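You operate a simulated robot arm through the tools that you are given. There is no shell and no other tool.

You run a simulated robot arm. Do the job below in one go: nothing can be reset, and whatever is moved stays where it is left.

TASK
Wind the shutter up and fit the safety pin, pawl on hold.
Fine: the crank is held until the yellow button has brought the pusher home.

The check looks at the end state, three seconds after you hand in, the way a careful person would. Anything else that was tipped, shoved, dropped, spilled or broken makes it a failure.

THE ROBOT
A 7-joint arm with a two-finger parallel gripper, fixed in place. Base frame: the origin is on the floor under the middle of its stand, x ahead of it, y to its left, z up. Readings come in mm, degrees, newtons and seconds.
It reaches about 1147 mm from its shoulder. Its first joint turns from -166.0 to 166.0 degrees. Payload 3.43 kg.
Tool frame: the origin (TCP) lies between the finger pads and is the grasp point; the fingertips stand 30 mm ahead of it; z points along the fingers, y is the line along which they close. Largest opening 94 mm; finger width 28, thickness 10; the body of the gripper, 50 by 96 mm, starts 55 mm behind the TCP.
Orientation is that of the tool frame in the base frame, as [roll, pitch, yaw] about the fixed x, y, z axes, in that order (R = Rz(yaw) Ry(pitch) Rx(roll)). With the fingers straight down and closing along the base's y, the tool's x points along the base's -x, its y along +y and its z along -z.

THE INTERFACE
- The arm moves only by the tool nudge_tool. Its argument "motion" is a list of rows, each an object (a shift or turn left out is 0, a gripper value left out holds the last) with "jaw": the finger opening in cm, from 0 to 9.4; "dp": the shift along the tool's x, y, z in cm, a list of three; "delta_rot": the turn, a rotation vector about the tool's x, y, z in rad, a list of three. In form: [{"jaw": jaw, "dp": [tx, ty, tz], "delta_rot": [wx, wy, wz]}, ...]. A call has 1 to 20 rows; each row shifts and turns the commanded pose from where the row before left it, along the tool's axes as they then stand. Rows are played at 5 a second. More than 50 mm and 8.6 degrees between two rows, or a gripper value outside its range, and nothing of the call is played. A pose out of reach is approached as far as the arm can. The call stops where the force on the tool passes 90 N (or 10 N more than at its start, if that is more) or the arm is blocked; 0.2 s more then pass. Each finger travels about 45 mm/s and halts on what it meets, pressing with about 25 N; the grip force reading is that of the motor and also rises with nothing between the fingers. The clock runs only during rows and for 0.2 s after the last one: add rows that do not move to give the fingers time. The reply holds the time, the measured pose of the TCP, the force on the tool along the base axes, the opening and the grip force, in the units named above and with some noise, with the torque about the TCP (base axes, N m) and any sound that the robot's microphone picked up.
- Cameras (640 x 400 px; columns grow to the right, rows downward): "scene" is fixed at [54.9, 662.4, 1666.4]; the picture's right is [-0.17, -0.99, 0.00], its down [-0.81, 0.14, -0.57] and it looks along [0.56, -0.10, -0.82] (base axes); focal length 214 px, centre (320, 200). "wrist" rides on the gripper at [76, 14, -103] in the tool frame; the picture's right is [-0.18, 0.98, 0.00], its down [-0.75, -0.14, -0.64] and it looks along [-0.63, -0.12, 0.77] (tool axes); focal length 243 px, centre (320, 200). There is no depth. A picture from a camera that has moved, and an enlarged one, comes with that camera's place and axes in the base frame and with its lens. The place of the scene camera against the robot may be out by one fixed shift of up to 18 mm in any direction.
- capture(camera): a new picture of that camera. The clock stands still meanwhile.
- inspect(camera, box): a new picture of the part [left, top, right, bottom] of that camera's present view, enlarged. The clock stands still meanwhile.
- job_done(): hands the job in; it is judged then, once.

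Places have to be worked out from the pictures, the camera data and where the tool is seen. Open the gripper and draw the arm clear of the work before you hand the job in, unless the task says otherwise.

The tools are called as name(argument=value, ...) on one line, values as JSON. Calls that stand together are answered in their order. nudge_tool: Moves the arm, as the interface text tells. Its arguments: {"type":"object","properties":{"motion":{"type":"array"}},"required":["motion"]} The other tools are called the same way: capture (camera) takes a picture; inspect (camera, box) takes an enlarged picture of a part of a camera's view; job_done () hands the job in.

At the start:

```text
time: 0.0
tcp_pos: [323.5, 388.7, 1444.8]
tcp_rot: [179.8, 0.1, 180.0]
ft_force: [-0.3, -0.2, 0.4]
wrist_torque: [0.02, -0.02, -0.04]
grip_width: 94.2
finger_force: 0.1
```

scene: 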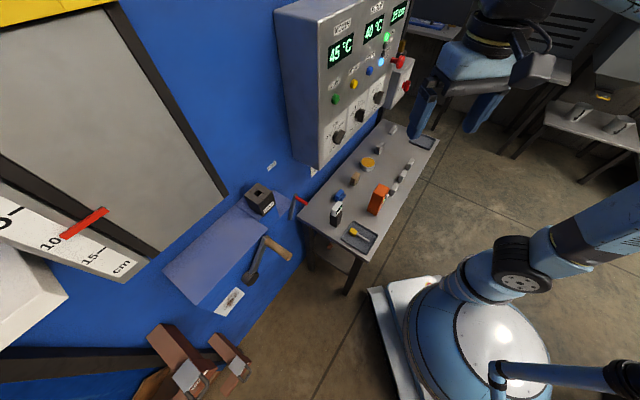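
wrist: 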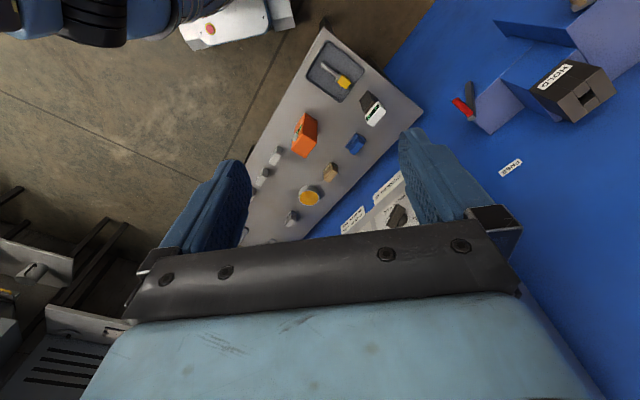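

I'll start by taking enlarged pictures of the machine, the panel and the bench to understand what there is.

inspect(camera="scene", box=[140, 160, 340, 320])

inspect(camera="scene", box=[260, 0, 440, 170])

inspect(camera="scene", box=[290, 110, 450, 290])

inspect(camera="scene", box=[0, 150, 280, 400])

inspect(camera="wrist", box=[400, 0, 640, 200])

inspect(camera="wrist", box=[230, 20, 430, 250])

```text
2.50 times, centred on (240, 240) of scene
camera zoom: at [54.9, 662.4, 1666.4], right [-0.17, -0.99, 0.0], down [-0.81, 0.14, -0.57], along [0.56, -0.1, -0.82], focal length 536 px, centre (520, 100)
```

zoom: 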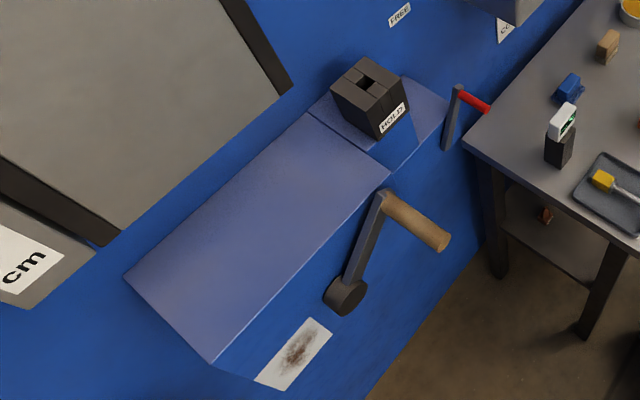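

```text
2.35 times, centred on (350, 85) of scene
camera zoom: at [54.9, 662.4, 1666.4], right [-0.17, -0.99, 0.0], down [-0.81, 0.14, -0.57], along [0.56, -0.1, -0.82], focal length 505 px, centre (249, 471)
```

zoom: 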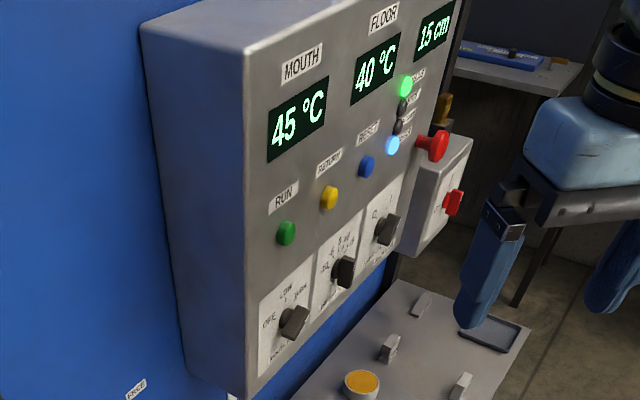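

```text
2.22 times, centred on (370, 200) of scene
camera zoom: at [54.9, 662.4, 1666.4], right [-0.17, -0.99, 0.0], down [-0.81, 0.14, -0.57], along [0.56, -0.1, -0.82], focal length 477 px, centre (209, 200)
```

zoom: 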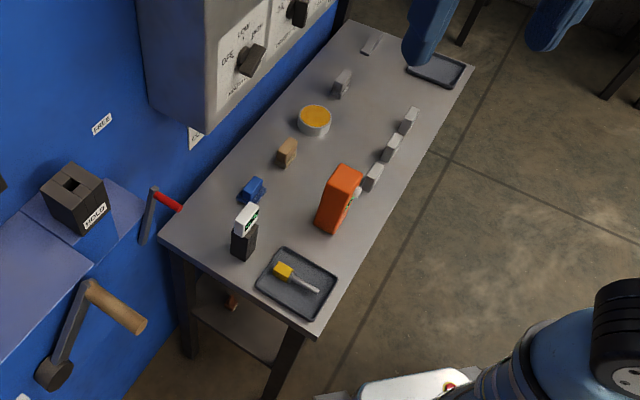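

```text
1.60 times, centred on (140, 275) of scene
camera zoom: at [54.9, 662.4, 1666.4], right [-0.17, -0.99, 0.0], down [-0.81, 0.14, -0.57], along [0.56, -0.1, -0.82], focal length 343 px, centre (608, 80)
```

zoom: 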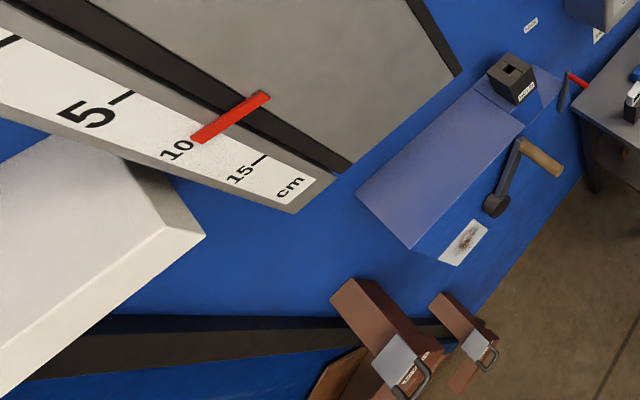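

```text
2.00 times, centred on (520, 100) of wrist
camera zoom: at [246.3, 402.7, 1546.4], right [0.18, 0.98, 0.0], down [0.75, -0.14, 0.64], along [0.63, -0.12, -0.77], focal length 485 px, centre (-80, 400)
```

zoom: 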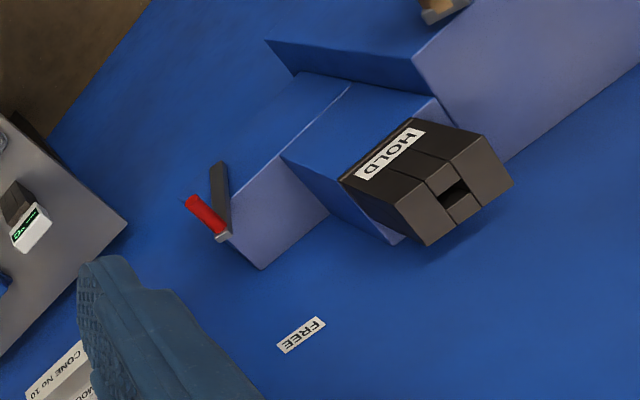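

```text
1.74 times, centred on (330, 135) of wrist
camera zoom: at [246.3, 402.7, 1546.4], right [0.18, 0.98, 0.0], down [0.75, -0.14, 0.64], along [0.63, -0.12, -0.77], focal length 422 px, centre (303, 313)
```

zoom: 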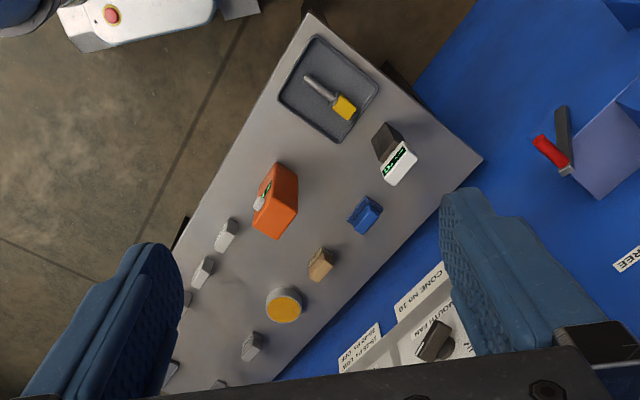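

The scene shows a blue furnace wall. On it are a winding crank, a pawl lever with a red grip and FREE/HOLD labels, a black block with a square hole, and a control panel with green, yellow and blue buttons. A yellow-headed pin lies in a tray on the bench. I'll turn the wrist camera toward the panel to read its labels.

nudge_tool(motion=[{"delta_rot": [0, 0, -0.13]}, {"delta_rot": [0, 0, -0.13]}, {"delta_rot": [0, 0, -0.13]}, {"delta_rot": [0, 0, -0.13]}, {"delta_rot": [0, 0, -0.13]}, {"delta_rot": [0, 0, -0.13]}, {"delta_rot": [0, 0, -0.13]}, {"delta_rot": [0, -0.13, 0]}, {"delta_rot": [0, -0.13, 0]}, {"delta_rot": [0, -0.13, 0]}, {"delta_rot": [0, -0.13, 0]}])

capture(camera="wrist")

capture(camera="scene")

```text
time: 2.4
tcp_pos: [323.3, 388.6, 1443.0]
tcp_rot: [179.8, 30.0, -127.9]
ft_force: [0.6, 1.2, -0.1]
wrist_torque: [0.02, 0.06, -0.03]
grip_width: 93.9
finger_force: 0.1
```

```text
taken
camera wrist: at [239.6, 304.8, 1494.6], right [-0.68, 0.73, 0.09], down [0.32, 0.17, 0.93], along [0.66, 0.66, -0.35], focal length 243 px, centre (320, 200)
```

wrist: 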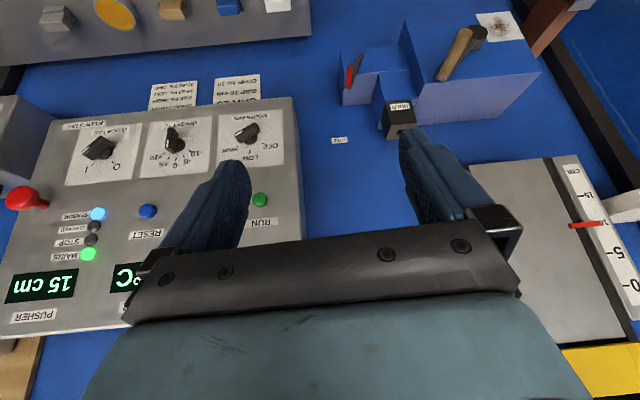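

```text
taken
```

scene: 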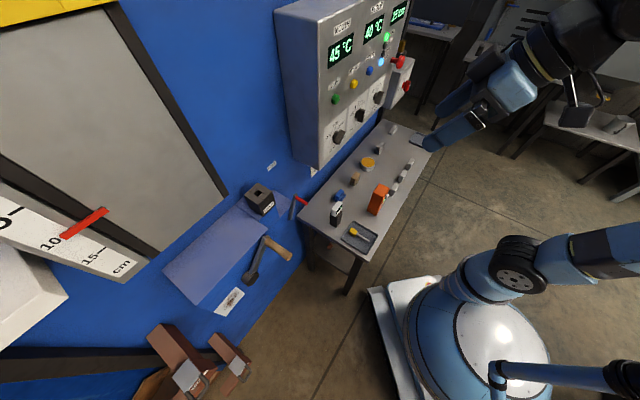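

The panel is now in the wrist view, upside down. I'll enlarge it to read the labels, and look at the winch and shutter.

inspect(camera="wrist", box=[0, 60, 310, 340])

inspect(camera="wrist", box=[310, 0, 560, 160])

inspect(camera="wrist", box=[440, 120, 640, 400])

inspect(camera="wrist", box=[0, 170, 130, 330])

inspect(camera="wrist", box=[130, 65, 300, 170])

```text
1.43 times, centred on (155, 200) of wrist
camera zoom: at [239.6, 304.8, 1494.6], right [-0.68, 0.73, 0.09], down [0.32, 0.17, 0.93], along [0.66, 0.66, -0.35], focal length 347 px, centre (556, 200)
```

zoom: 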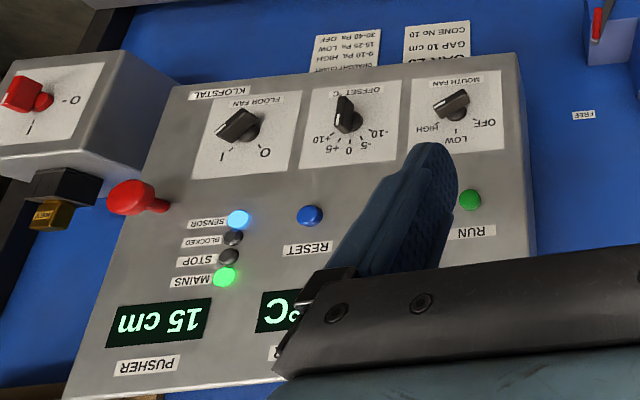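

```text
2.50 times, centred on (435, 80) of wrist
camera zoom: at [239.6, 304.8, 1494.6], right [-0.68, 0.73, 0.09], down [0.32, 0.17, 0.93], along [0.66, 0.66, -0.35], focal length 606 px, centre (32, 500)
```

zoom: 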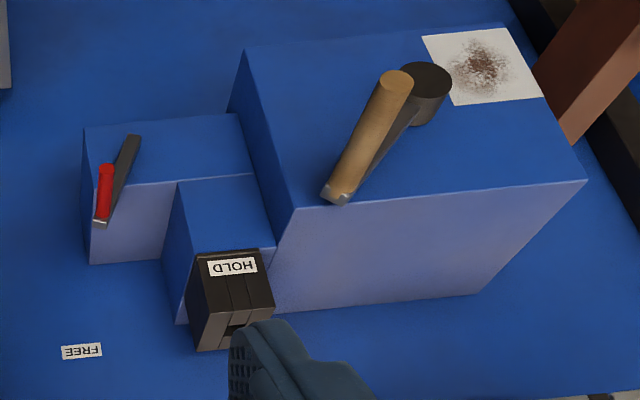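

```text
1.43 times, centred on (540, 260) of wrist
camera zoom: at [239.6, 304.8, 1494.6], right [-0.68, 0.73, 0.09], down [0.32, 0.17, 0.93], along [0.66, 0.66, -0.35], focal length 347 px, centre (6, 114)
```

zoom: 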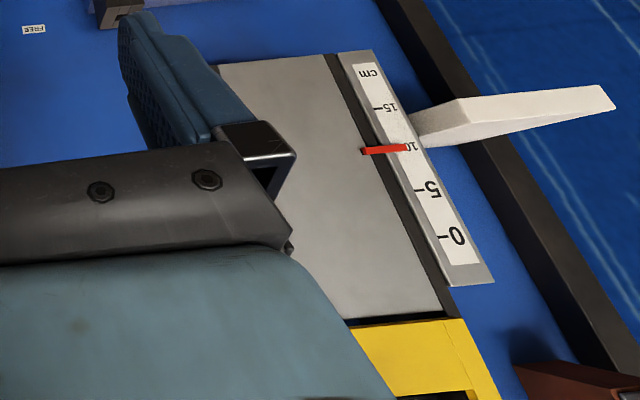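

```text
2.50 times, centred on (65, 250) of wrist
camera zoom: at [239.6, 304.8, 1494.6], right [-0.68, 0.73, 0.09], down [0.32, 0.17, 0.93], along [0.66, 0.66, -0.35], focal length 606 px, centre (958, 75)
```

zoom: 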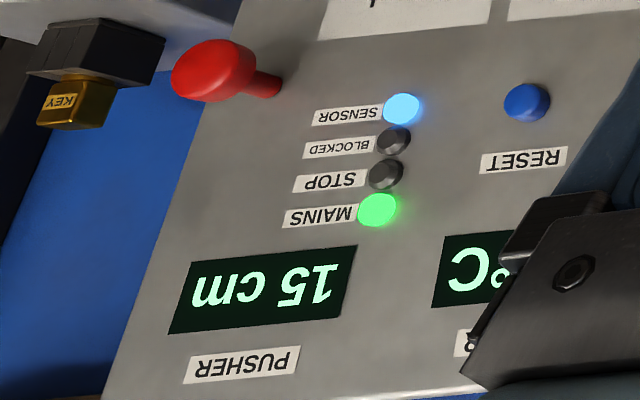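

```text
3.76 times, centred on (215, 118) of wrist
camera zoom: at [239.6, 304.8, 1494.6], right [-0.68, 0.73, 0.09], down [0.32, 0.17, 0.93], along [0.66, 0.66, -0.35], focal length 913 px, centre (715, 511)
```

zoom: 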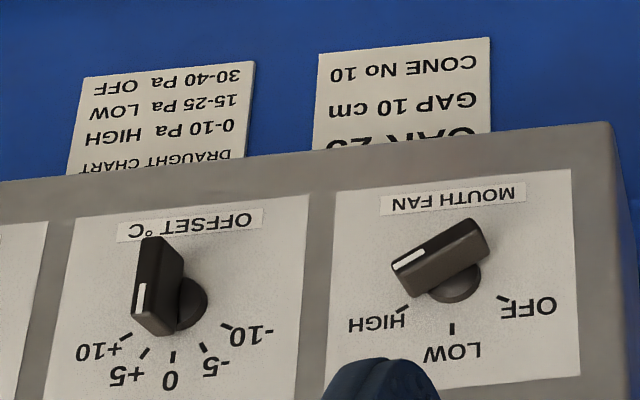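

The labels read RUN (green), RESET (blue) and PUSHER 15 cm, with the SENSOR and MAINS lights lit. The wall runs at 45° in the base frame. I put the yellow button near (650, 438, 1343). I'll close the fingers, point the tool into the wall and stop well short of the button.

nudge_tool(motion=[{"jaw": 0, "delta_rot": [0, -0.131, 0]}, {"delta_rot": [0, -0.131, 0]}, {"delta_rot": [0, -0.131, 0]}, {"delta_rot": [0, -0.131, 0]}, {"delta_rot": [0, -0.131, 0]}, {"delta_rot": [0, -0.131, 0]}, {"delta_rot": [0, -0.131, 0]}, {"delta_rot": [0, -0.131, 0]}, {"delta_rot": [0.124, 0, 0]}, {"dp": [1.67, -3.28, 1.6]}, {"dp": [1.67, -3.28, 1.6]}, {"dp": [1.67, -3.28, 1.6]}, {"dp": [1.67, -3.28, 1.6]}, {"dp": [1.67, -3.28, 1.6]}, {"dp": [1.67, -3.28, 1.6]}, {}])

capture(camera="wrist")

capture(camera="scene")

```text
time: 5.8
tcp_pos: [531.2, 317.1, 1343.0]
tcp_rot: [44.9, 89.9, 90.0]
ft_force: [-0.1, 0.2, -0.7]
wrist_torque: [0.03, 0.03, 0.01]
grip_width: 0.0
finger_force: 25.4
```

```text
taken
camera wrist: at [448.6, 254.1, 1266.8], right [-0.7, 0.69, 0.18], down [-0.35, -0.55, 0.75], along [0.63, 0.46, 0.63], focal length 243 px, centre (320, 200)
```

wrist: 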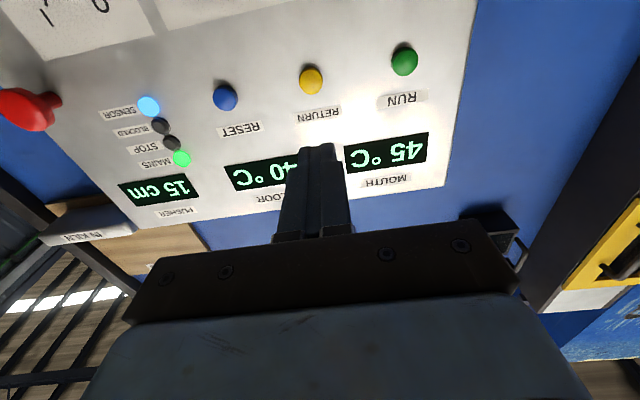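

```text
taken
```

scene: 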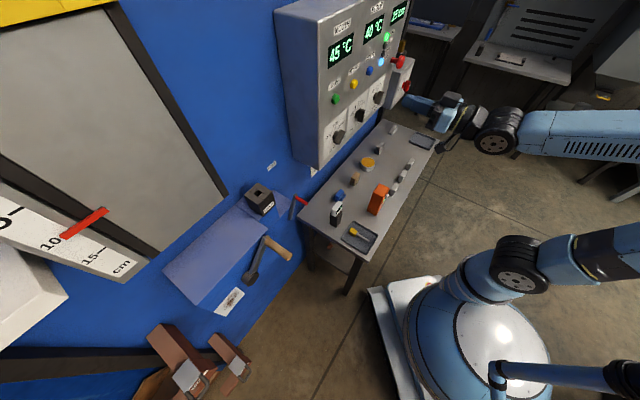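

Triangulating from the wrist views, the yellow button is labelled RETURN and sits about 9 mm to the right of and 8.5 mm below the tool axis. Its face is roughly 155 mm past the fingertips. I'll line up, advance part of the way and check again.

nudge_tool(motion=[{"dp": [0.85, -0.9, 0]}, {"dp": [0, 0, 3]}, {"dp": [0, 0, 3]}, {"dp": [0, 0, 3]}, {"dp": [0, 0, 1.5]}, {}])

capture(camera="wrist")

inspect(camera="scene", box=[300, 50, 440, 150])

```text
time: 7.2
tcp_pos: [609.3, 387.2, 1332.7]
tcp_rot: [59.7, 89.8, 104.7]
ft_force: [-0.2, 0.2, 0.5]
wrist_torque: [0.03, 0.0, 0.01]
grip_width: 0.0
finger_force: 24.8
```

```text
taken
camera wrist: at [527.0, 324.8, 1256.6], right [-0.7, 0.69, 0.19], down [-0.35, -0.55, 0.75], along [0.63, 0.46, 0.63], focal length 243 px, centre (320, 200)
```

wrist: 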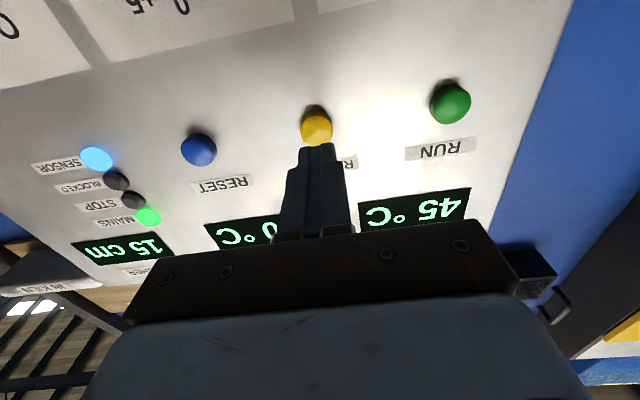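

```text
4.00 times, centred on (370, 100) of scene
camera zoom: at [54.9, 662.4, 1666.4], right [-0.17, -0.99, 0.0], down [-0.81, 0.14, -0.57], along [0.56, -0.1, -0.82], focal length 858 px, centre (120, 600)
```

zoom: 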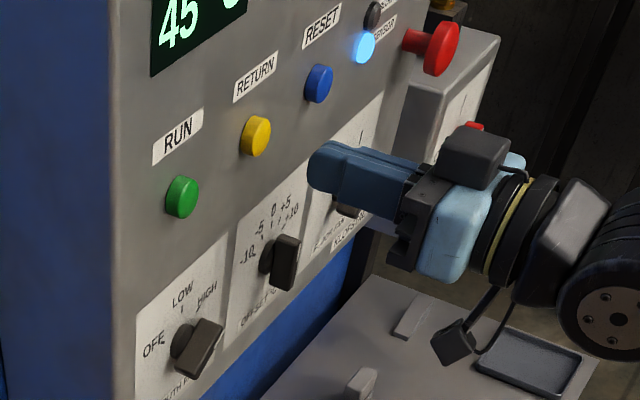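

The button sits about 3.5 mm further right and 2 mm higher than the measured tip, and roughly 50 mm ahead of it. I'll correct, go in 42 mm and then make small steps.

nudge_tool(motion=[{"dp": [-0.15, -0.3, 0]}, {"dp": [0, 0, 2]}, {"dp": [0, 0, 1.6]}, {"dp": [0, 0, 0.6]}, {}])

inspect(camera="scene", box=[320, 60, 420, 130])

capture(camera="wrist")

```text
time: 8.4
tcp_pos: [641.9, 414.4, 1336.6]
tcp_rot: [56.1, 89.8, 101.0]
ft_force: [0.7, 0.1, -0.1]
wrist_torque: [-0.01, 0.02, -0.03]
grip_width: 0.0
finger_force: 24.5
```

```text
5.71 times, centred on (370, 95) of scene
camera zoom: at [54.9, 662.4, 1666.4], right [-0.17, -0.99, 0.0], down [-0.81, 0.14, -0.57], along [0.56, -0.1, -0.82], focal length 1226 px, centre (34, 800)
```

zoom: 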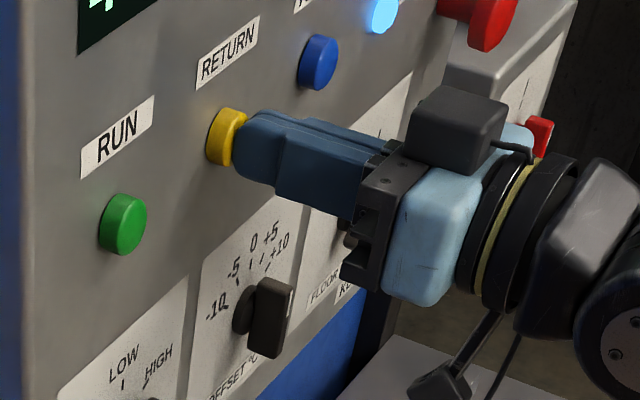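

```text
taken
camera wrist: at [560.1, 351.8, 1259.7], right [-0.69, 0.69, 0.19], down [-0.35, -0.55, 0.75], along [0.63, 0.46, 0.63], focal length 243 px, centre (320, 200)
```

wrist: 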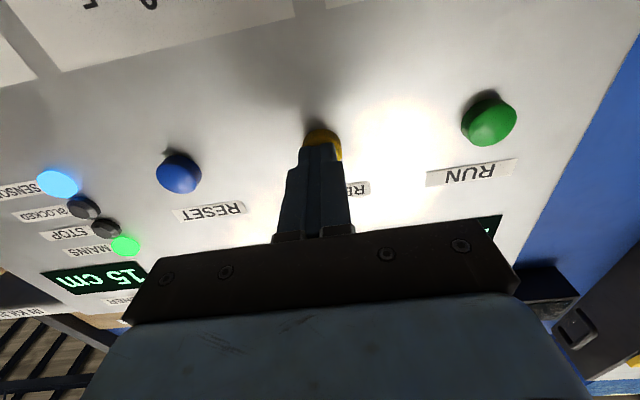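

The tip is right in front of the yellow RETURN button. I'll press gently in small steps and watch the force.

nudge_tool(motion=[{"dp": [0, 0, 0.3]}, {"dp": [0, 0, 0.3]}, {"dp": [0, 0, 0.3]}, {}])

inspect(camera="scene", box=[320, 0, 420, 130])

```text
time: 9.4
tcp_pos: [647.9, 419.0, 1338.3]
tcp_rot: [49.9, 89.9, 94.9]
ft_force: [-9.4, -4.4, -1.6]
wrist_torque: [-0.09, 0.06, 0.08]
grip_width: 0.0
finger_force: 24.8
heard: click
```

```text
3.08 times, centred on (370, 65) of scene
camera zoom: at [54.9, 662.4, 1666.4], right [-0.17, -0.99, 0.0], down [-0.81, 0.14, -0.57], along [0.56, -0.1, -0.82], focal length 660 px, centre (166, 615)
```

zoom: 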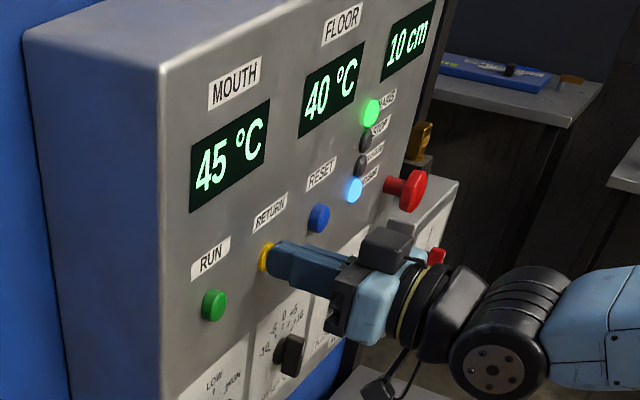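

There was a click and the pusher reading has dropped to 10 cm. I'll hold the press with still rows until it is home.

nudge_tool(motion=[{}, {}, {}, {}, {}])

inspect(camera="scene", box=[320, 0, 420, 130])

```text
time: 10.6
tcp_pos: [648.1, 419.1, 1337.6]
tcp_rot: [43.9, 89.9, 88.9]
ft_force: [-8.8, -6.4, -2.3]
wrist_torque: [-0.06, 0.07, 0.05]
grip_width: 0.0
finger_force: 25.0
```

```text
3.08 times, centred on (370, 65) of scene
camera zoom: at [54.9, 662.4, 1666.4], right [-0.17, -0.99, 0.0], down [-0.81, 0.14, -0.57], along [0.56, -0.1, -0.82], focal length 660 px, centre (166, 615)
```

zoom: 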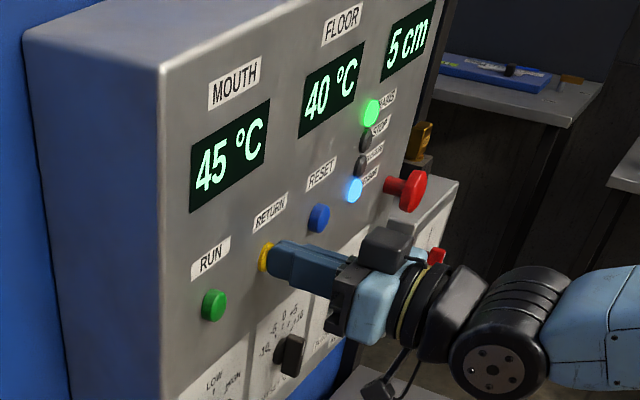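

The pusher is at 5 cm and still coming home. I'll keep holding.

nudge_tool(motion=[{}, {}, {}, {}, {}, {}, {}, {}])

inspect(camera="scene", box=[320, 0, 420, 130])

```text
time: 12.4
tcp_pos: [649.0, 418.7, 1338.0]
tcp_rot: [40.2, 89.9, 85.3]
ft_force: [-8.5, -6.7, -1.2]
wrist_torque: [-0.06, 0.07, 0.05]
grip_width: 0.1
finger_force: 24.9
```

```text
3.08 times, centred on (370, 65) of scene
camera zoom: at [54.9, 662.4, 1666.4], right [-0.17, -0.99, 0.0], down [-0.81, 0.14, -0.57], along [0.56, -0.1, -0.82], focal length 660 px, centre (166, 615)
```

zoom: 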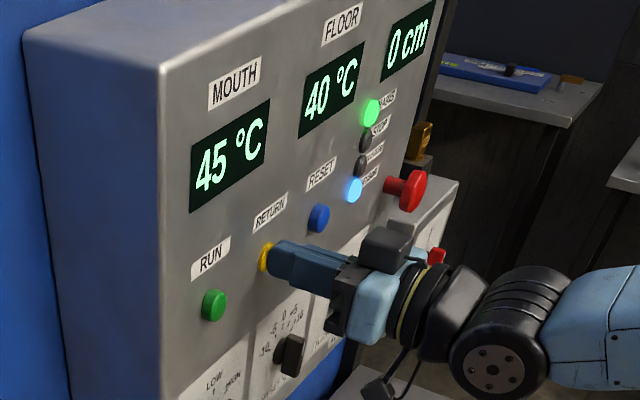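

The pusher is home at 0 cm. I'll wait a moment longer, back off and check that the reading stays at 0.

nudge_tool(motion=[{}, {}, {"dp": [0, 0, -1]}, {"dp": [0, 0, -3]}, {"dp": [0, 0, -4]}, {"dp": [0, 0, -4]}, {"dp": [0, 0, -4]}, {"dp": [0, 0, -4]}])

inspect(camera="scene", box=[320, 0, 420, 130])

capture(camera="wrist")

```text
time: 14.2
tcp_pos: [507.2, 279.4, 1338.0]
tcp_rot: [111.4, 90.0, 156.3]
ft_force: [0.7, 0.3, -0.3]
wrist_torque: [0.04, -0.04, 0.0]
grip_width: 0.1
finger_force: 24.1
```

```text
3.08 times, centred on (370, 65) of scene
camera zoom: at [54.9, 662.4, 1666.4], right [-0.17, -0.99, 0.0], down [-0.81, 0.14, -0.57], along [0.56, -0.1, -0.82], focal length 660 px, centre (166, 615)
```

zoom: 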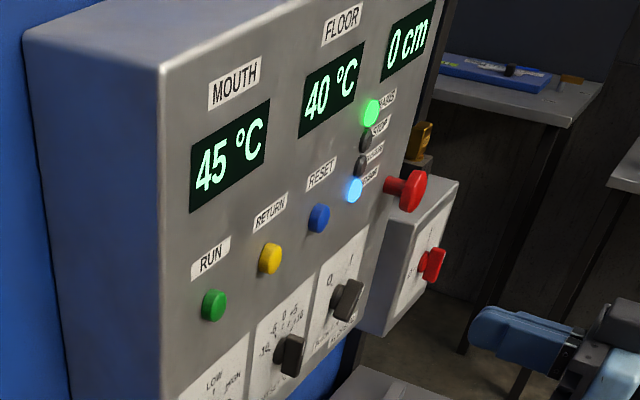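

```text
taken
camera wrist: at [424.3, 216.0, 1261.8], right [-0.7, 0.69, 0.19], down [-0.35, -0.55, 0.75], along [0.63, 0.46, 0.63], focal length 243 px, centre (320, 200)
```

wrist: 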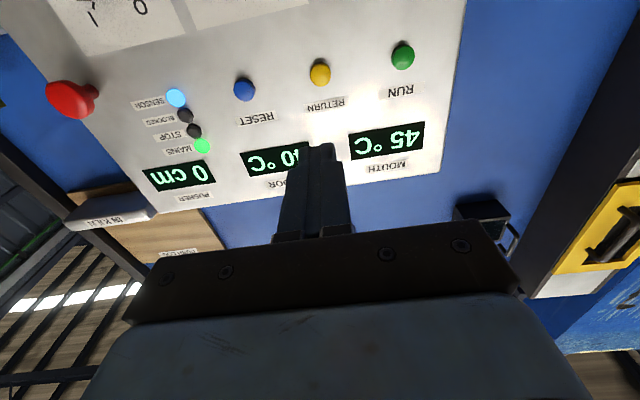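

The pusher stays at 0 cm after release. Next I'll move in front of the crank and pawl, tilting the camera level, to map that area.

nudge_tool(motion=[{"dp": [0, 0, -4]}, {"dp": [1.9, 4.1, -0.6]}, {"dp": [1.9, 4.1, -0.6]}, {"dp": [1.9, 4.1, -0.6]}, {"dp": [1.9, 4.1, -0.6]}, {"dp": [1.9, 4.1, -0.6]}, {"dp": [1.9, 4.1, -0.6]}, {"dp": [1.9, 4.1, -0.6]}, {"dp": [1.9, 4.1, -0.6]}, {"dp": [1.9, 4.1, -0.6]}, {"dp": [1.9, 4.1, -0.6]}, {"dp": [1.9, 4.1, -0.6]}, {"dp": [1.9, 4.1, -0.6]}, {"delta_rot": [0, 0.14, 0]}, {"delta_rot": [0, 0.14, 0]}, {"delta_rot": [0, 0.14, 0]}, {"delta_rot": [0, 0.14, 0]}, {"delta_rot": [0, 0.14, 0]}, {}])

capture(camera="wrist")

capture(camera="scene")

```text
time: 16.4
tcp_pos: [284.5, 387.2, 1240.4]
tcp_rot: [74.7, 80.4, 108.8]
ft_force: [0.6, 0.5, -0.4]
wrist_torque: [0.02, -0.01, 0.0]
grip_width: 0.0
finger_force: 25.2
out of reach, approached as far as the arm can: row 4, 5
stopped in row 10: the arm was blocked; the commanded pose is now the measured one
```

```text
taken
camera wrist: at [188.1, 353.4, 1161.9], right [-0.54, 0.77, 0.34], down [-0.41, -0.59, 0.69], along [0.74, 0.23, 0.64], focal length 243 px, centre (320, 200)
```

wrist: 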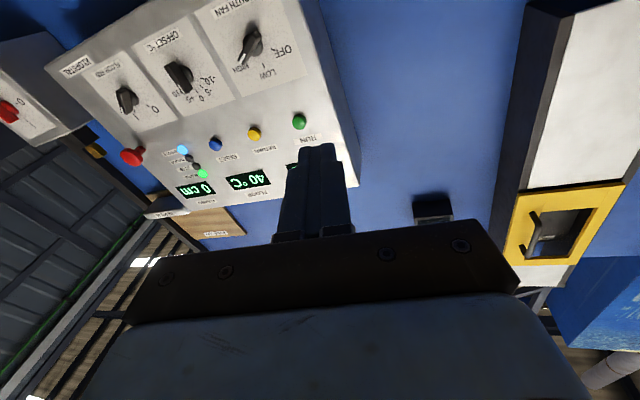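

```text
taken
```

scene: 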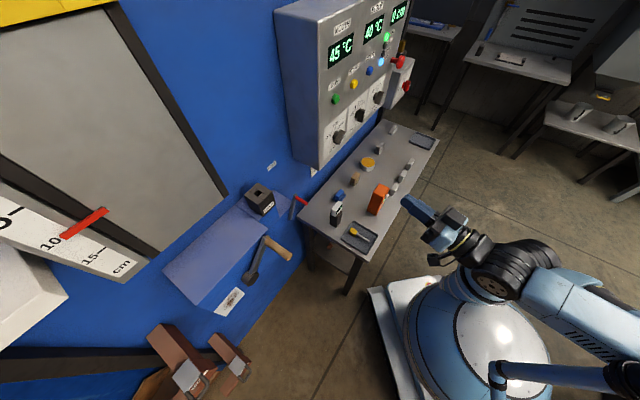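

The arm hit a joint limit: it was folded too close to the body and there was no contact force. I'll raise it, pitch the fingers back downward to leave the fold, then look again.

nudge_tool(motion=[{"dp": [-4, 0, 1]}, {"dp": [-4, 0, 1]}, {"dp": [-4, 0, 1]}, {"delta_rot": [0, 0.14, 0]}, {"delta_rot": [0, 0.14, 0]}, {"delta_rot": [0, 0.14, 0]}, {"delta_rot": [0, 0.14, 0]}, {"delta_rot": [0, 0.14, 0]}, {"delta_rot": [0, 0.14, 0]}, {"delta_rot": [0, 0.14, 0]}])

capture(camera="wrist")

```text
time: 18.6
tcp_pos: [316.6, 386.2, 1358.7]
tcp_rot: [168.5, 35.8, -152.5]
ft_force: [-1.4, -0.5, 0.7]
wrist_torque: [0.0, -0.01, 0.0]
grip_width: 0.1
finger_force: 25.3
```

```text
taken
camera wrist: at [210.7, 322.7, 1398.6], right [-0.41, 0.87, 0.27], down [0.35, -0.12, 0.93], along [0.84, 0.48, -0.26], focal length 243 px, centre (320, 200)
```

wrist: 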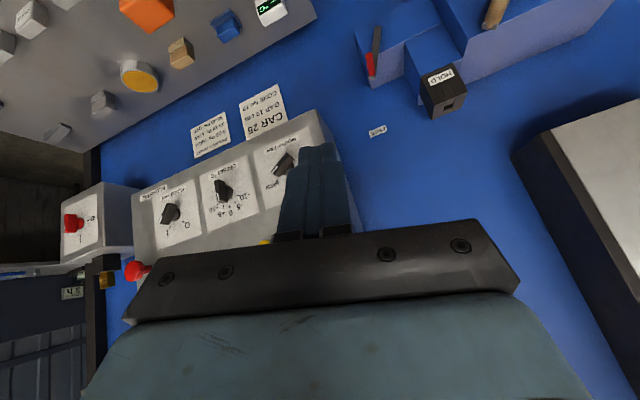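

The arm is out of the fold. I'll level the tool with the wall and shift left in front of the crank.

nudge_tool(motion=[{"delta_rot": [0.011, 0.015, -0.123]}, {"delta_rot": [0.011, 0.015, -0.123]}, {"dp": [1.03, 4.0, 0.65]}, {"dp": [1.03, 4.0, 0.65]}, {"dp": [1.03, 4.0, 0.65]}, {"dp": [1.03, 4.0, 0.65]}, {"dp": [1.03, 4.0, 0.65]}, {"dp": [1.03, 4.0, 0.65]}, {"dp": [1.03, 4.0, 0.65]}, {}])

capture(camera="wrist")

capture(camera="scene")

```text
time: 20.5
tcp_pos: [225.2, 523.1, 1329.5]
tcp_rot: [173.0, 35.8, -149.6]
ft_force: [0.6, 0.0, -0.7]
wrist_torque: [0.04, -0.02, -0.04]
grip_width: 0.0
finger_force: 25.0
stopped in row 9: the arm was blocked; the commanded pose is now the measured one
```

```text
taken
camera wrist: at [119.2, 462.3, 1367.8], right [-0.43, 0.88, 0.2], down [0.32, -0.06, 0.94], along [0.85, 0.47, -0.26], focal length 243 px, centre (320, 200)
```

wrist: 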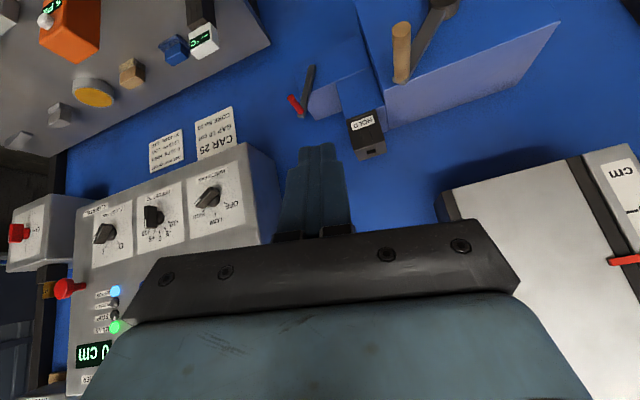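

```text
taken
```

scene: 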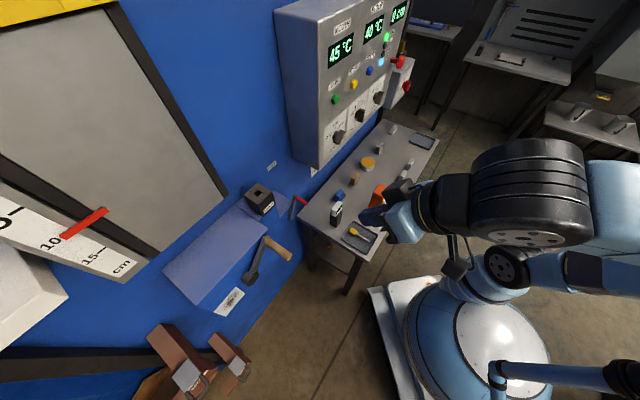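

The arm was blocked again with no tool force, but this view shows the crank, pawl and block well. I'll enlarge it for measurement before moving on.

inspect(camera="wrist", box=[260, 0, 580, 200])

inspect(camera="wrist", box=[280, 50, 400, 170])

inspect(camera="scene", box=[220, 160, 320, 310])

inspect(camera="scene", box=[360, 80, 640, 400])

```text
2.00 times, centred on (420, 100) of wrist
camera zoom: at [119.2, 462.3, 1367.8], right [-0.43, 0.88, 0.2], down [0.32, -0.06, 0.94], along [0.85, 0.47, -0.26], focal length 485 px, centre (120, 400)
```

zoom: 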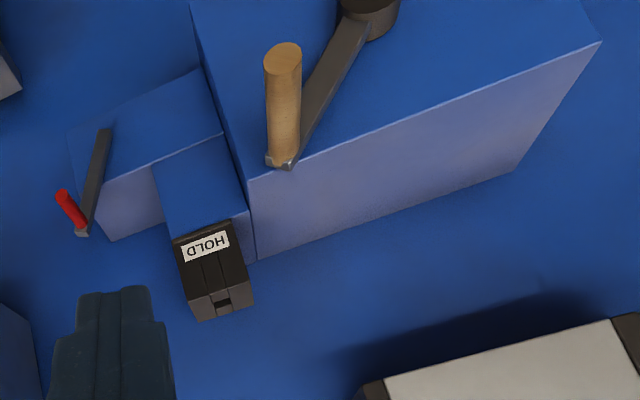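

```text
3.33 times, centred on (340, 110) of wrist
camera zoom: at [119.2, 462.3, 1367.8], right [-0.43, 0.88, 0.2], down [0.32, -0.06, 0.94], along [0.85, 0.47, -0.26], focal length 809 px, centre (253, 500)
```

zoom: 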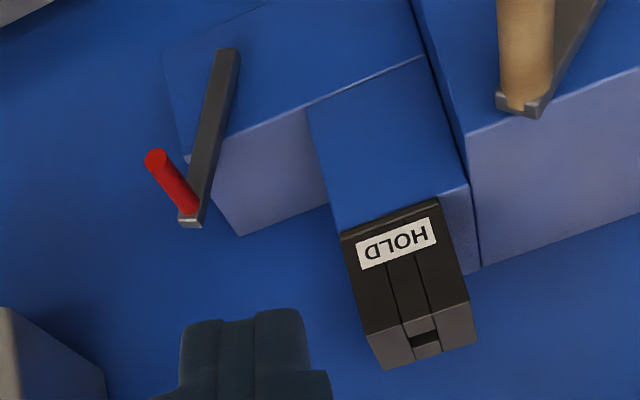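

```text
2.67 times, centred on (270, 235) of scene
camera zoom: at [54.9, 662.4, 1666.4], right [-0.17, -0.99, 0.0], down [-0.81, 0.14, -0.57], along [0.56, -0.1, -0.82], focal length 572 px, centre (453, 107)
```

zoom: 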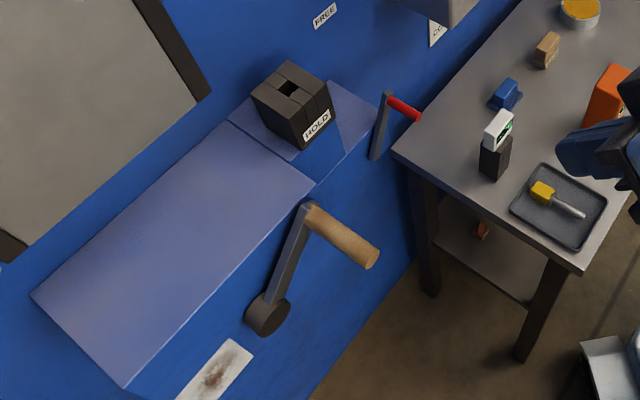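

```text
1.25 times, centred on (500, 240) of scene
camera zoom: at [54.9, 662.4, 1666.4], right [-0.17, -0.99, 0.0], down [-0.81, 0.14, -0.57], along [0.56, -0.1, -0.82], focal length 268 px, centre (95, 150)
```

zoom: 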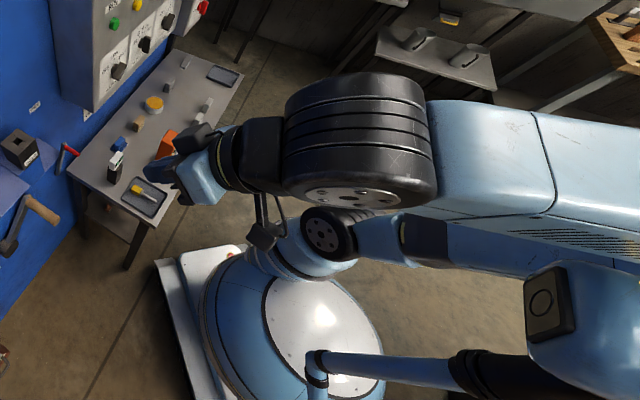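

There was no contact force and the roll did not follow, so this looks like the last wrist joint at its limit. I'll turn the tool the other way about its own axis, toward having the camera on top, and see whether it follows.

nudge_tool(motion=[{"delta_rot": [0, 0, 0.13]}, {"delta_rot": [0, 0, 0.13]}, {"delta_rot": [0, 0, 0.13]}, {"delta_rot": [0, 0, 0.13]}, {"delta_rot": [0, 0, 0.13]}, {"delta_rot": [0, 0, 0.13]}, {}])

capture(camera="wrist")

capture(camera="scene")

```text
time: 22.3
tcp_pos: [269.6, 510.5, 1335.9]
tcp_rot: [149.1, 15.2, 160.2]
ft_force: [-0.3, 0.0, -0.7]
wrist_torque: [0.0, -0.04, -0.01]
grip_width: 0.2
finger_force: 25.1
stopped in row 7: the arm was blocked; the commanded pose is now the measured one
```

```text
taken
camera wrist: at [163.7, 505.8, 1407.1], right [0.33, 0.78, 0.53], down [0.41, -0.63, 0.66], along [0.85, 0.0, -0.53], focal length 243 px, centre (320, 200)
```

wrist: 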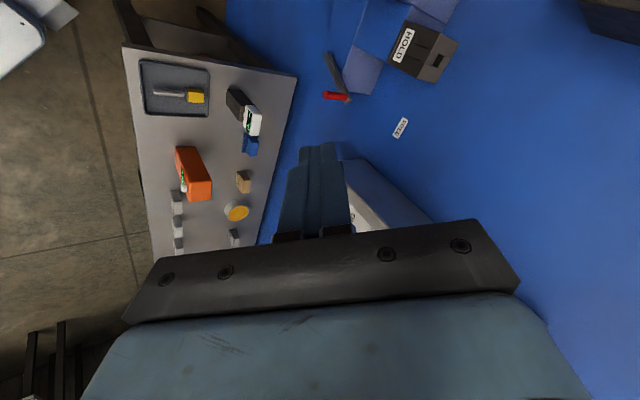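

```text
taken
```

scene: 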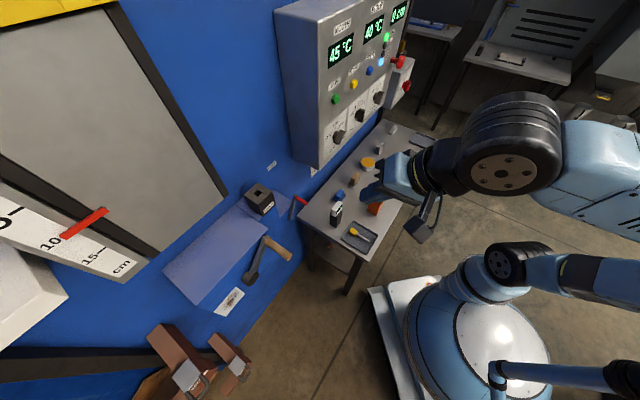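

The roll followed but the position drifted, so some joint is still at its limit. I'll go back toward the start pose, with the tool straight down and higher, where the arm moved freely. I'll plan a better route from there.

nudge_tool(motion=[{"delta_rot": [0.097, 0.07, -0.053]}, {"delta_rot": [0.097, 0.07, -0.053]}, {"delta_rot": [0.097, 0.07, -0.053]}, {"delta_rot": [0.097, 0.07, -0.053]}, {"delta_rot": [0.097, 0.07, -0.053]}, {"dp": [-1.35, -3.0, -2.7]}, {"dp": [-1.35, -3.0, -2.7]}, {"dp": [-1.35, -3.0, -2.7]}, {"dp": [-1.35, -3.0, -2.7]}, {}, {}])

capture(camera="scene")

capture(camera="wrist")

```text
time: 24.7
tcp_pos: [320.5, 391.2, 1442.1]
tcp_rot: [-179.7, 0.4, -179.5]
ft_force: [-0.6, 0.4, 0.1]
wrist_torque: [0.02, 0.0, 0.03]
grip_width: 0.0
finger_force: 25.1
```

```text
taken
```

scene: 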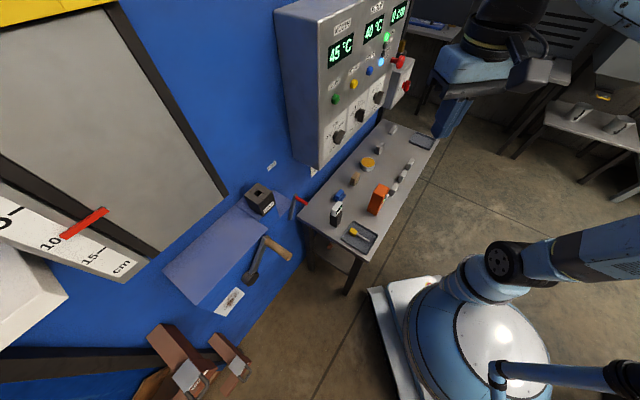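

```text
taken
camera wrist: at [243.6, 405.5, 1543.9], right [0.18, 0.98, 0.0], down [0.75, -0.13, 0.65], along [0.64, -0.12, -0.76], focal length 243 px, centre (320, 200)
```

wrist: 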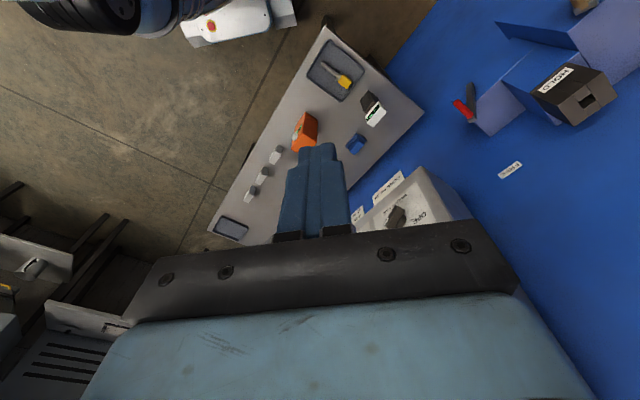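

The arm is back in the start pose and tracking well. I'll turn toward the wall and go left further out from the body this time, in shorter calls.

nudge_tool(motion=[{"delta_rot": [0, 0, -0.131]}, {"delta_rot": [0, 0, -0.131]}, {"delta_rot": [0, 0, -0.131]}, {"delta_rot": [0, 0, -0.131]}, {"delta_rot": [0, 0, -0.131]}, {"delta_rot": [0, 0, -0.131]}, {"dp": [-2.5, 2, 0]}, {"dp": [-2.5, 2, 0]}, {"dp": [-2.5, 2, 0]}, {"dp": [-2.5, 2, 0]}, {}])

capture(camera="wrist")

capture(camera="scene")

```text
time: 27.1
tcp_pos: [331.4, 521.0, 1443.6]
tcp_rot: [-179.5, -0.1, -134.4]
ft_force: [0.4, -0.6, 0.4]
wrist_torque: [0.02, 0.02, 0.02]
grip_width: 0.0
finger_force: 25.2
```

```text
taken
camera wrist: at [267.6, 477.0, 1544.8], right [-0.57, 0.82, -0.01], down [0.62, 0.44, 0.64], along [0.53, 0.36, -0.77], focal length 243 px, centre (320, 200)
```

wrist: 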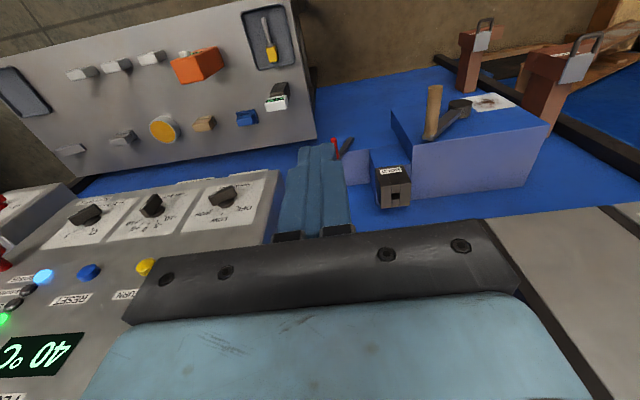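

```text
taken
```

scene: 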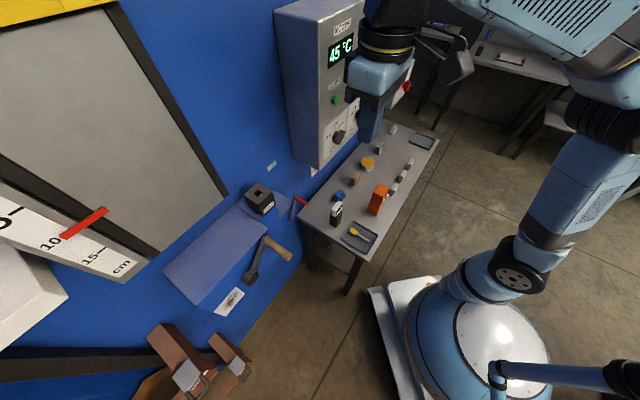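

The elbow is now up and the arm tracks well. I'll pitch the fingers forward to horizontal here and check the pose.

nudge_tool(motion=[{"delta_rot": [0, -0.131, 0]}, {"delta_rot": [0, -0.131, 0]}, {"delta_rot": [0, -0.131, 0]}, {"delta_rot": [0, -0.131, 0]}, {"delta_rot": [0, -0.131, 0]}, {"delta_rot": [0, -0.131, 0]}, {}])

capture(camera="wrist")

capture(camera="scene")

```text
time: 28.7
tcp_pos: [331.2, 519.6, 1442.5]
tcp_rot: [-179.2, 45.2, -134.0]
ft_force: [0.2, 0.1, 0.1]
wrist_torque: [-0.01, 0.03, -0.02]
grip_width: 0.0
finger_force: 25.4
```

```text
taken
camera wrist: at [232.6, 440.5, 1460.6], right [-0.61, 0.78, 0.12], down [0.15, -0.04, 0.99], along [0.78, 0.62, -0.09], focal length 243 px, centre (320, 200)
```

wrist: 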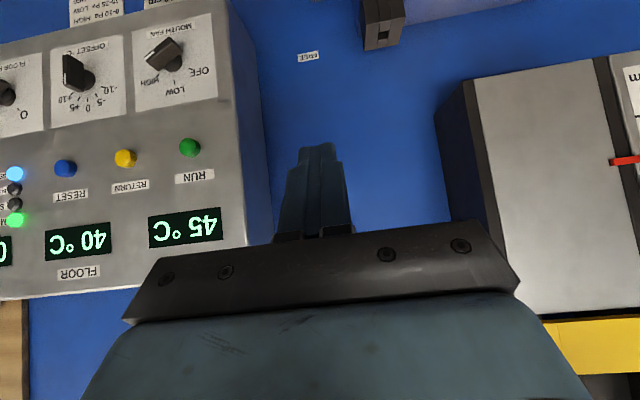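

```text
taken
```

scene: 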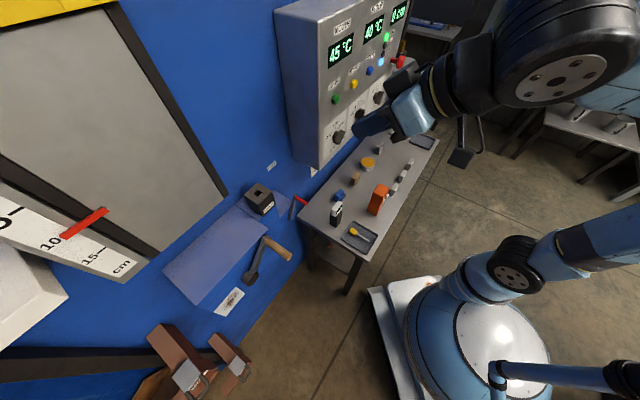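

Good tracking. I'll descend about 200 mm with this tilt and check again.

nudge_tool(motion=[{"dp": [2.83, 0, 2.83]}, {"dp": [2.83, 0, 2.83]}, {"dp": [2.83, 0, 2.83]}, {"dp": [2.83, 0, 2.83]}, {"dp": [2.83, 0, 2.83]}, {}])

capture(camera="wrist")

capture(camera="scene")

```text
time: 30.1
tcp_pos: [331.5, 520.6, 1241.8]
tcp_rot: [-179.3, 45.1, -134.0]
ft_force: [0.4, -0.2, 0.0]
wrist_torque: [0.0, -0.01, 0.02]
grip_width: 0.0
finger_force: 25.2
```

```text
taken
camera wrist: at [233.3, 440.4, 1260.4], right [-0.61, 0.78, 0.12], down [0.15, -0.04, 0.99], along [0.78, 0.62, -0.09], focal length 243 px, centre (320, 200)
```

wrist: 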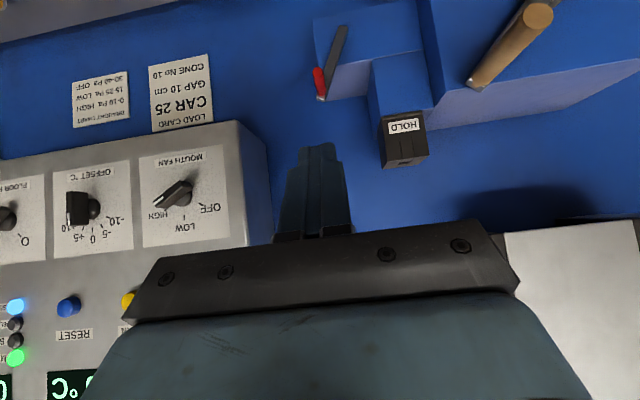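

```text
taken
```

scene: 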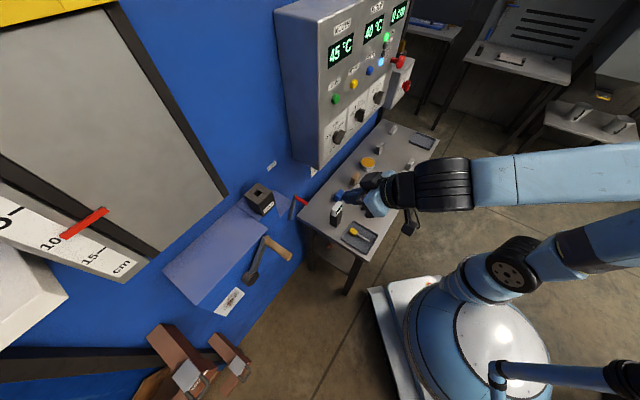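

I now have consistent 3D estimates in wall coordinates (p is depth into the wall, q is to the right):
- **Pawl lever:** pivots at about (p 807, q −173, z 988) and leans right toward FREE. The red grip is at q ≈ −131, z ≈ 1080.
- **Crank:** handle from p 674 to 765 at q ≈ −311, z ≈ 1120. Hub at q ≈ −393, z ≈ 1048.

I'll set the pawl to HOLD first so the winding can't run back. Next I'll level the tool and come in to the right of the red grip.

nudge_tool(motion=[{"delta_rot": [0, -0.131, 0]}, {"delta_rot": [0, -0.131, 0]}, {"delta_rot": [0, -0.131, 0]}, {"delta_rot": [0, -0.131, 0]}, {"delta_rot": [0, -0.131, 0]}, {"delta_rot": [0.0175, -0.131, 0]}, {"dp": [3.2, -0.9, 1.5]}, {"dp": [3.2, -0.9, 1.5]}, {"dp": [3.2, -0.9, 1.5]}, {"dp": [3.2, -0.9, 1.5]}, {"dp": [3.2, -0.9, 1.5]}, {}])

capture(camera="wrist")

capture(camera="scene")

```text
time: 31.3
tcp_pos: [394.8, 498.5, 1237.8]
tcp_rot: [145.3, 72.2, -170.0]
ft_force: [-0.7, 0.8, 0.2]
wrist_torque: [0.02, -0.03, -0.07]
grip_width: 0.2
finger_force: 24.3
stopped in row 5: the arm was blocked; the commanded pose is now the measured one
```

```text
taken
camera wrist: at [293.3, 432.9, 1193.3], right [-0.61, 0.71, 0.35], down [-0.11, -0.51, 0.85], along [0.79, 0.48, 0.39], focal length 243 px, centre (320, 200)
```

wrist: 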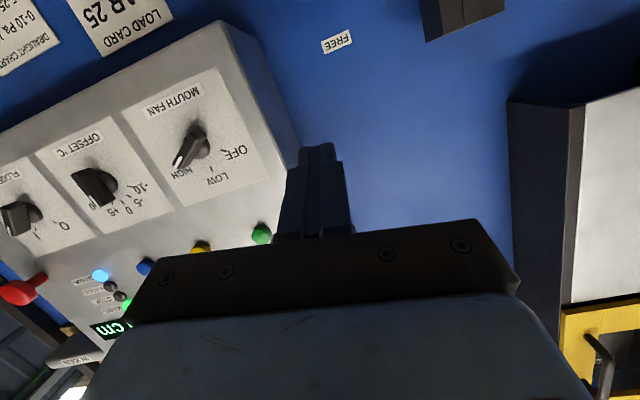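

```text
taken
```

scene: 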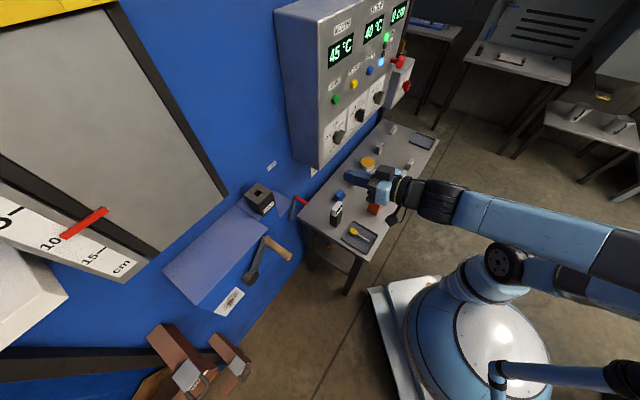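

With the tool level at this height the wrist runs out of range and the elbow swings. A 45° downward tilt worked fine, so I'll return to that tilt and use it for the lever, staying to the right of the red grip.

nudge_tool(motion=[{"delta_rot": [0.0127, 0.1057, -0.0335]}, {"delta_rot": [0.0127, 0.1057, -0.0335]}, {"delta_rot": [0.0127, 0.1057, -0.0335]}, {"delta_rot": [0.0127, 0.1057, -0.0335]}, {"delta_rot": [0.0127, 0.1057, -0.0335]}, {}, {}])

capture(camera="scene")

```text
time: 32.9
tcp_pos: [392.4, 499.6, 1238.9]
tcp_rot: [-179.5, 45.0, -134.5]
ft_force: [0.3, 0.0, 0.2]
wrist_torque: [0.05, -0.01, 0.0]
grip_width: 0.2
finger_force: 24.5
```

```text
taken
```

scene: 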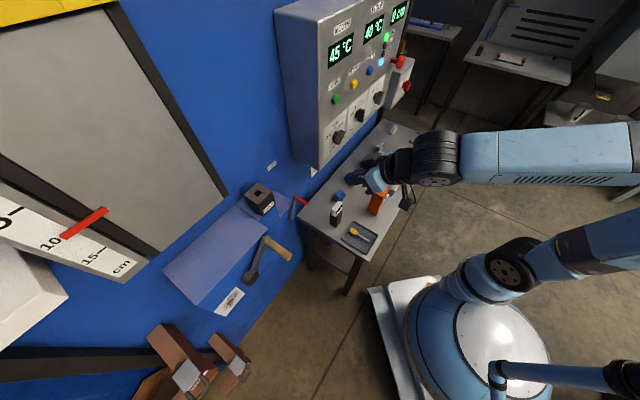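

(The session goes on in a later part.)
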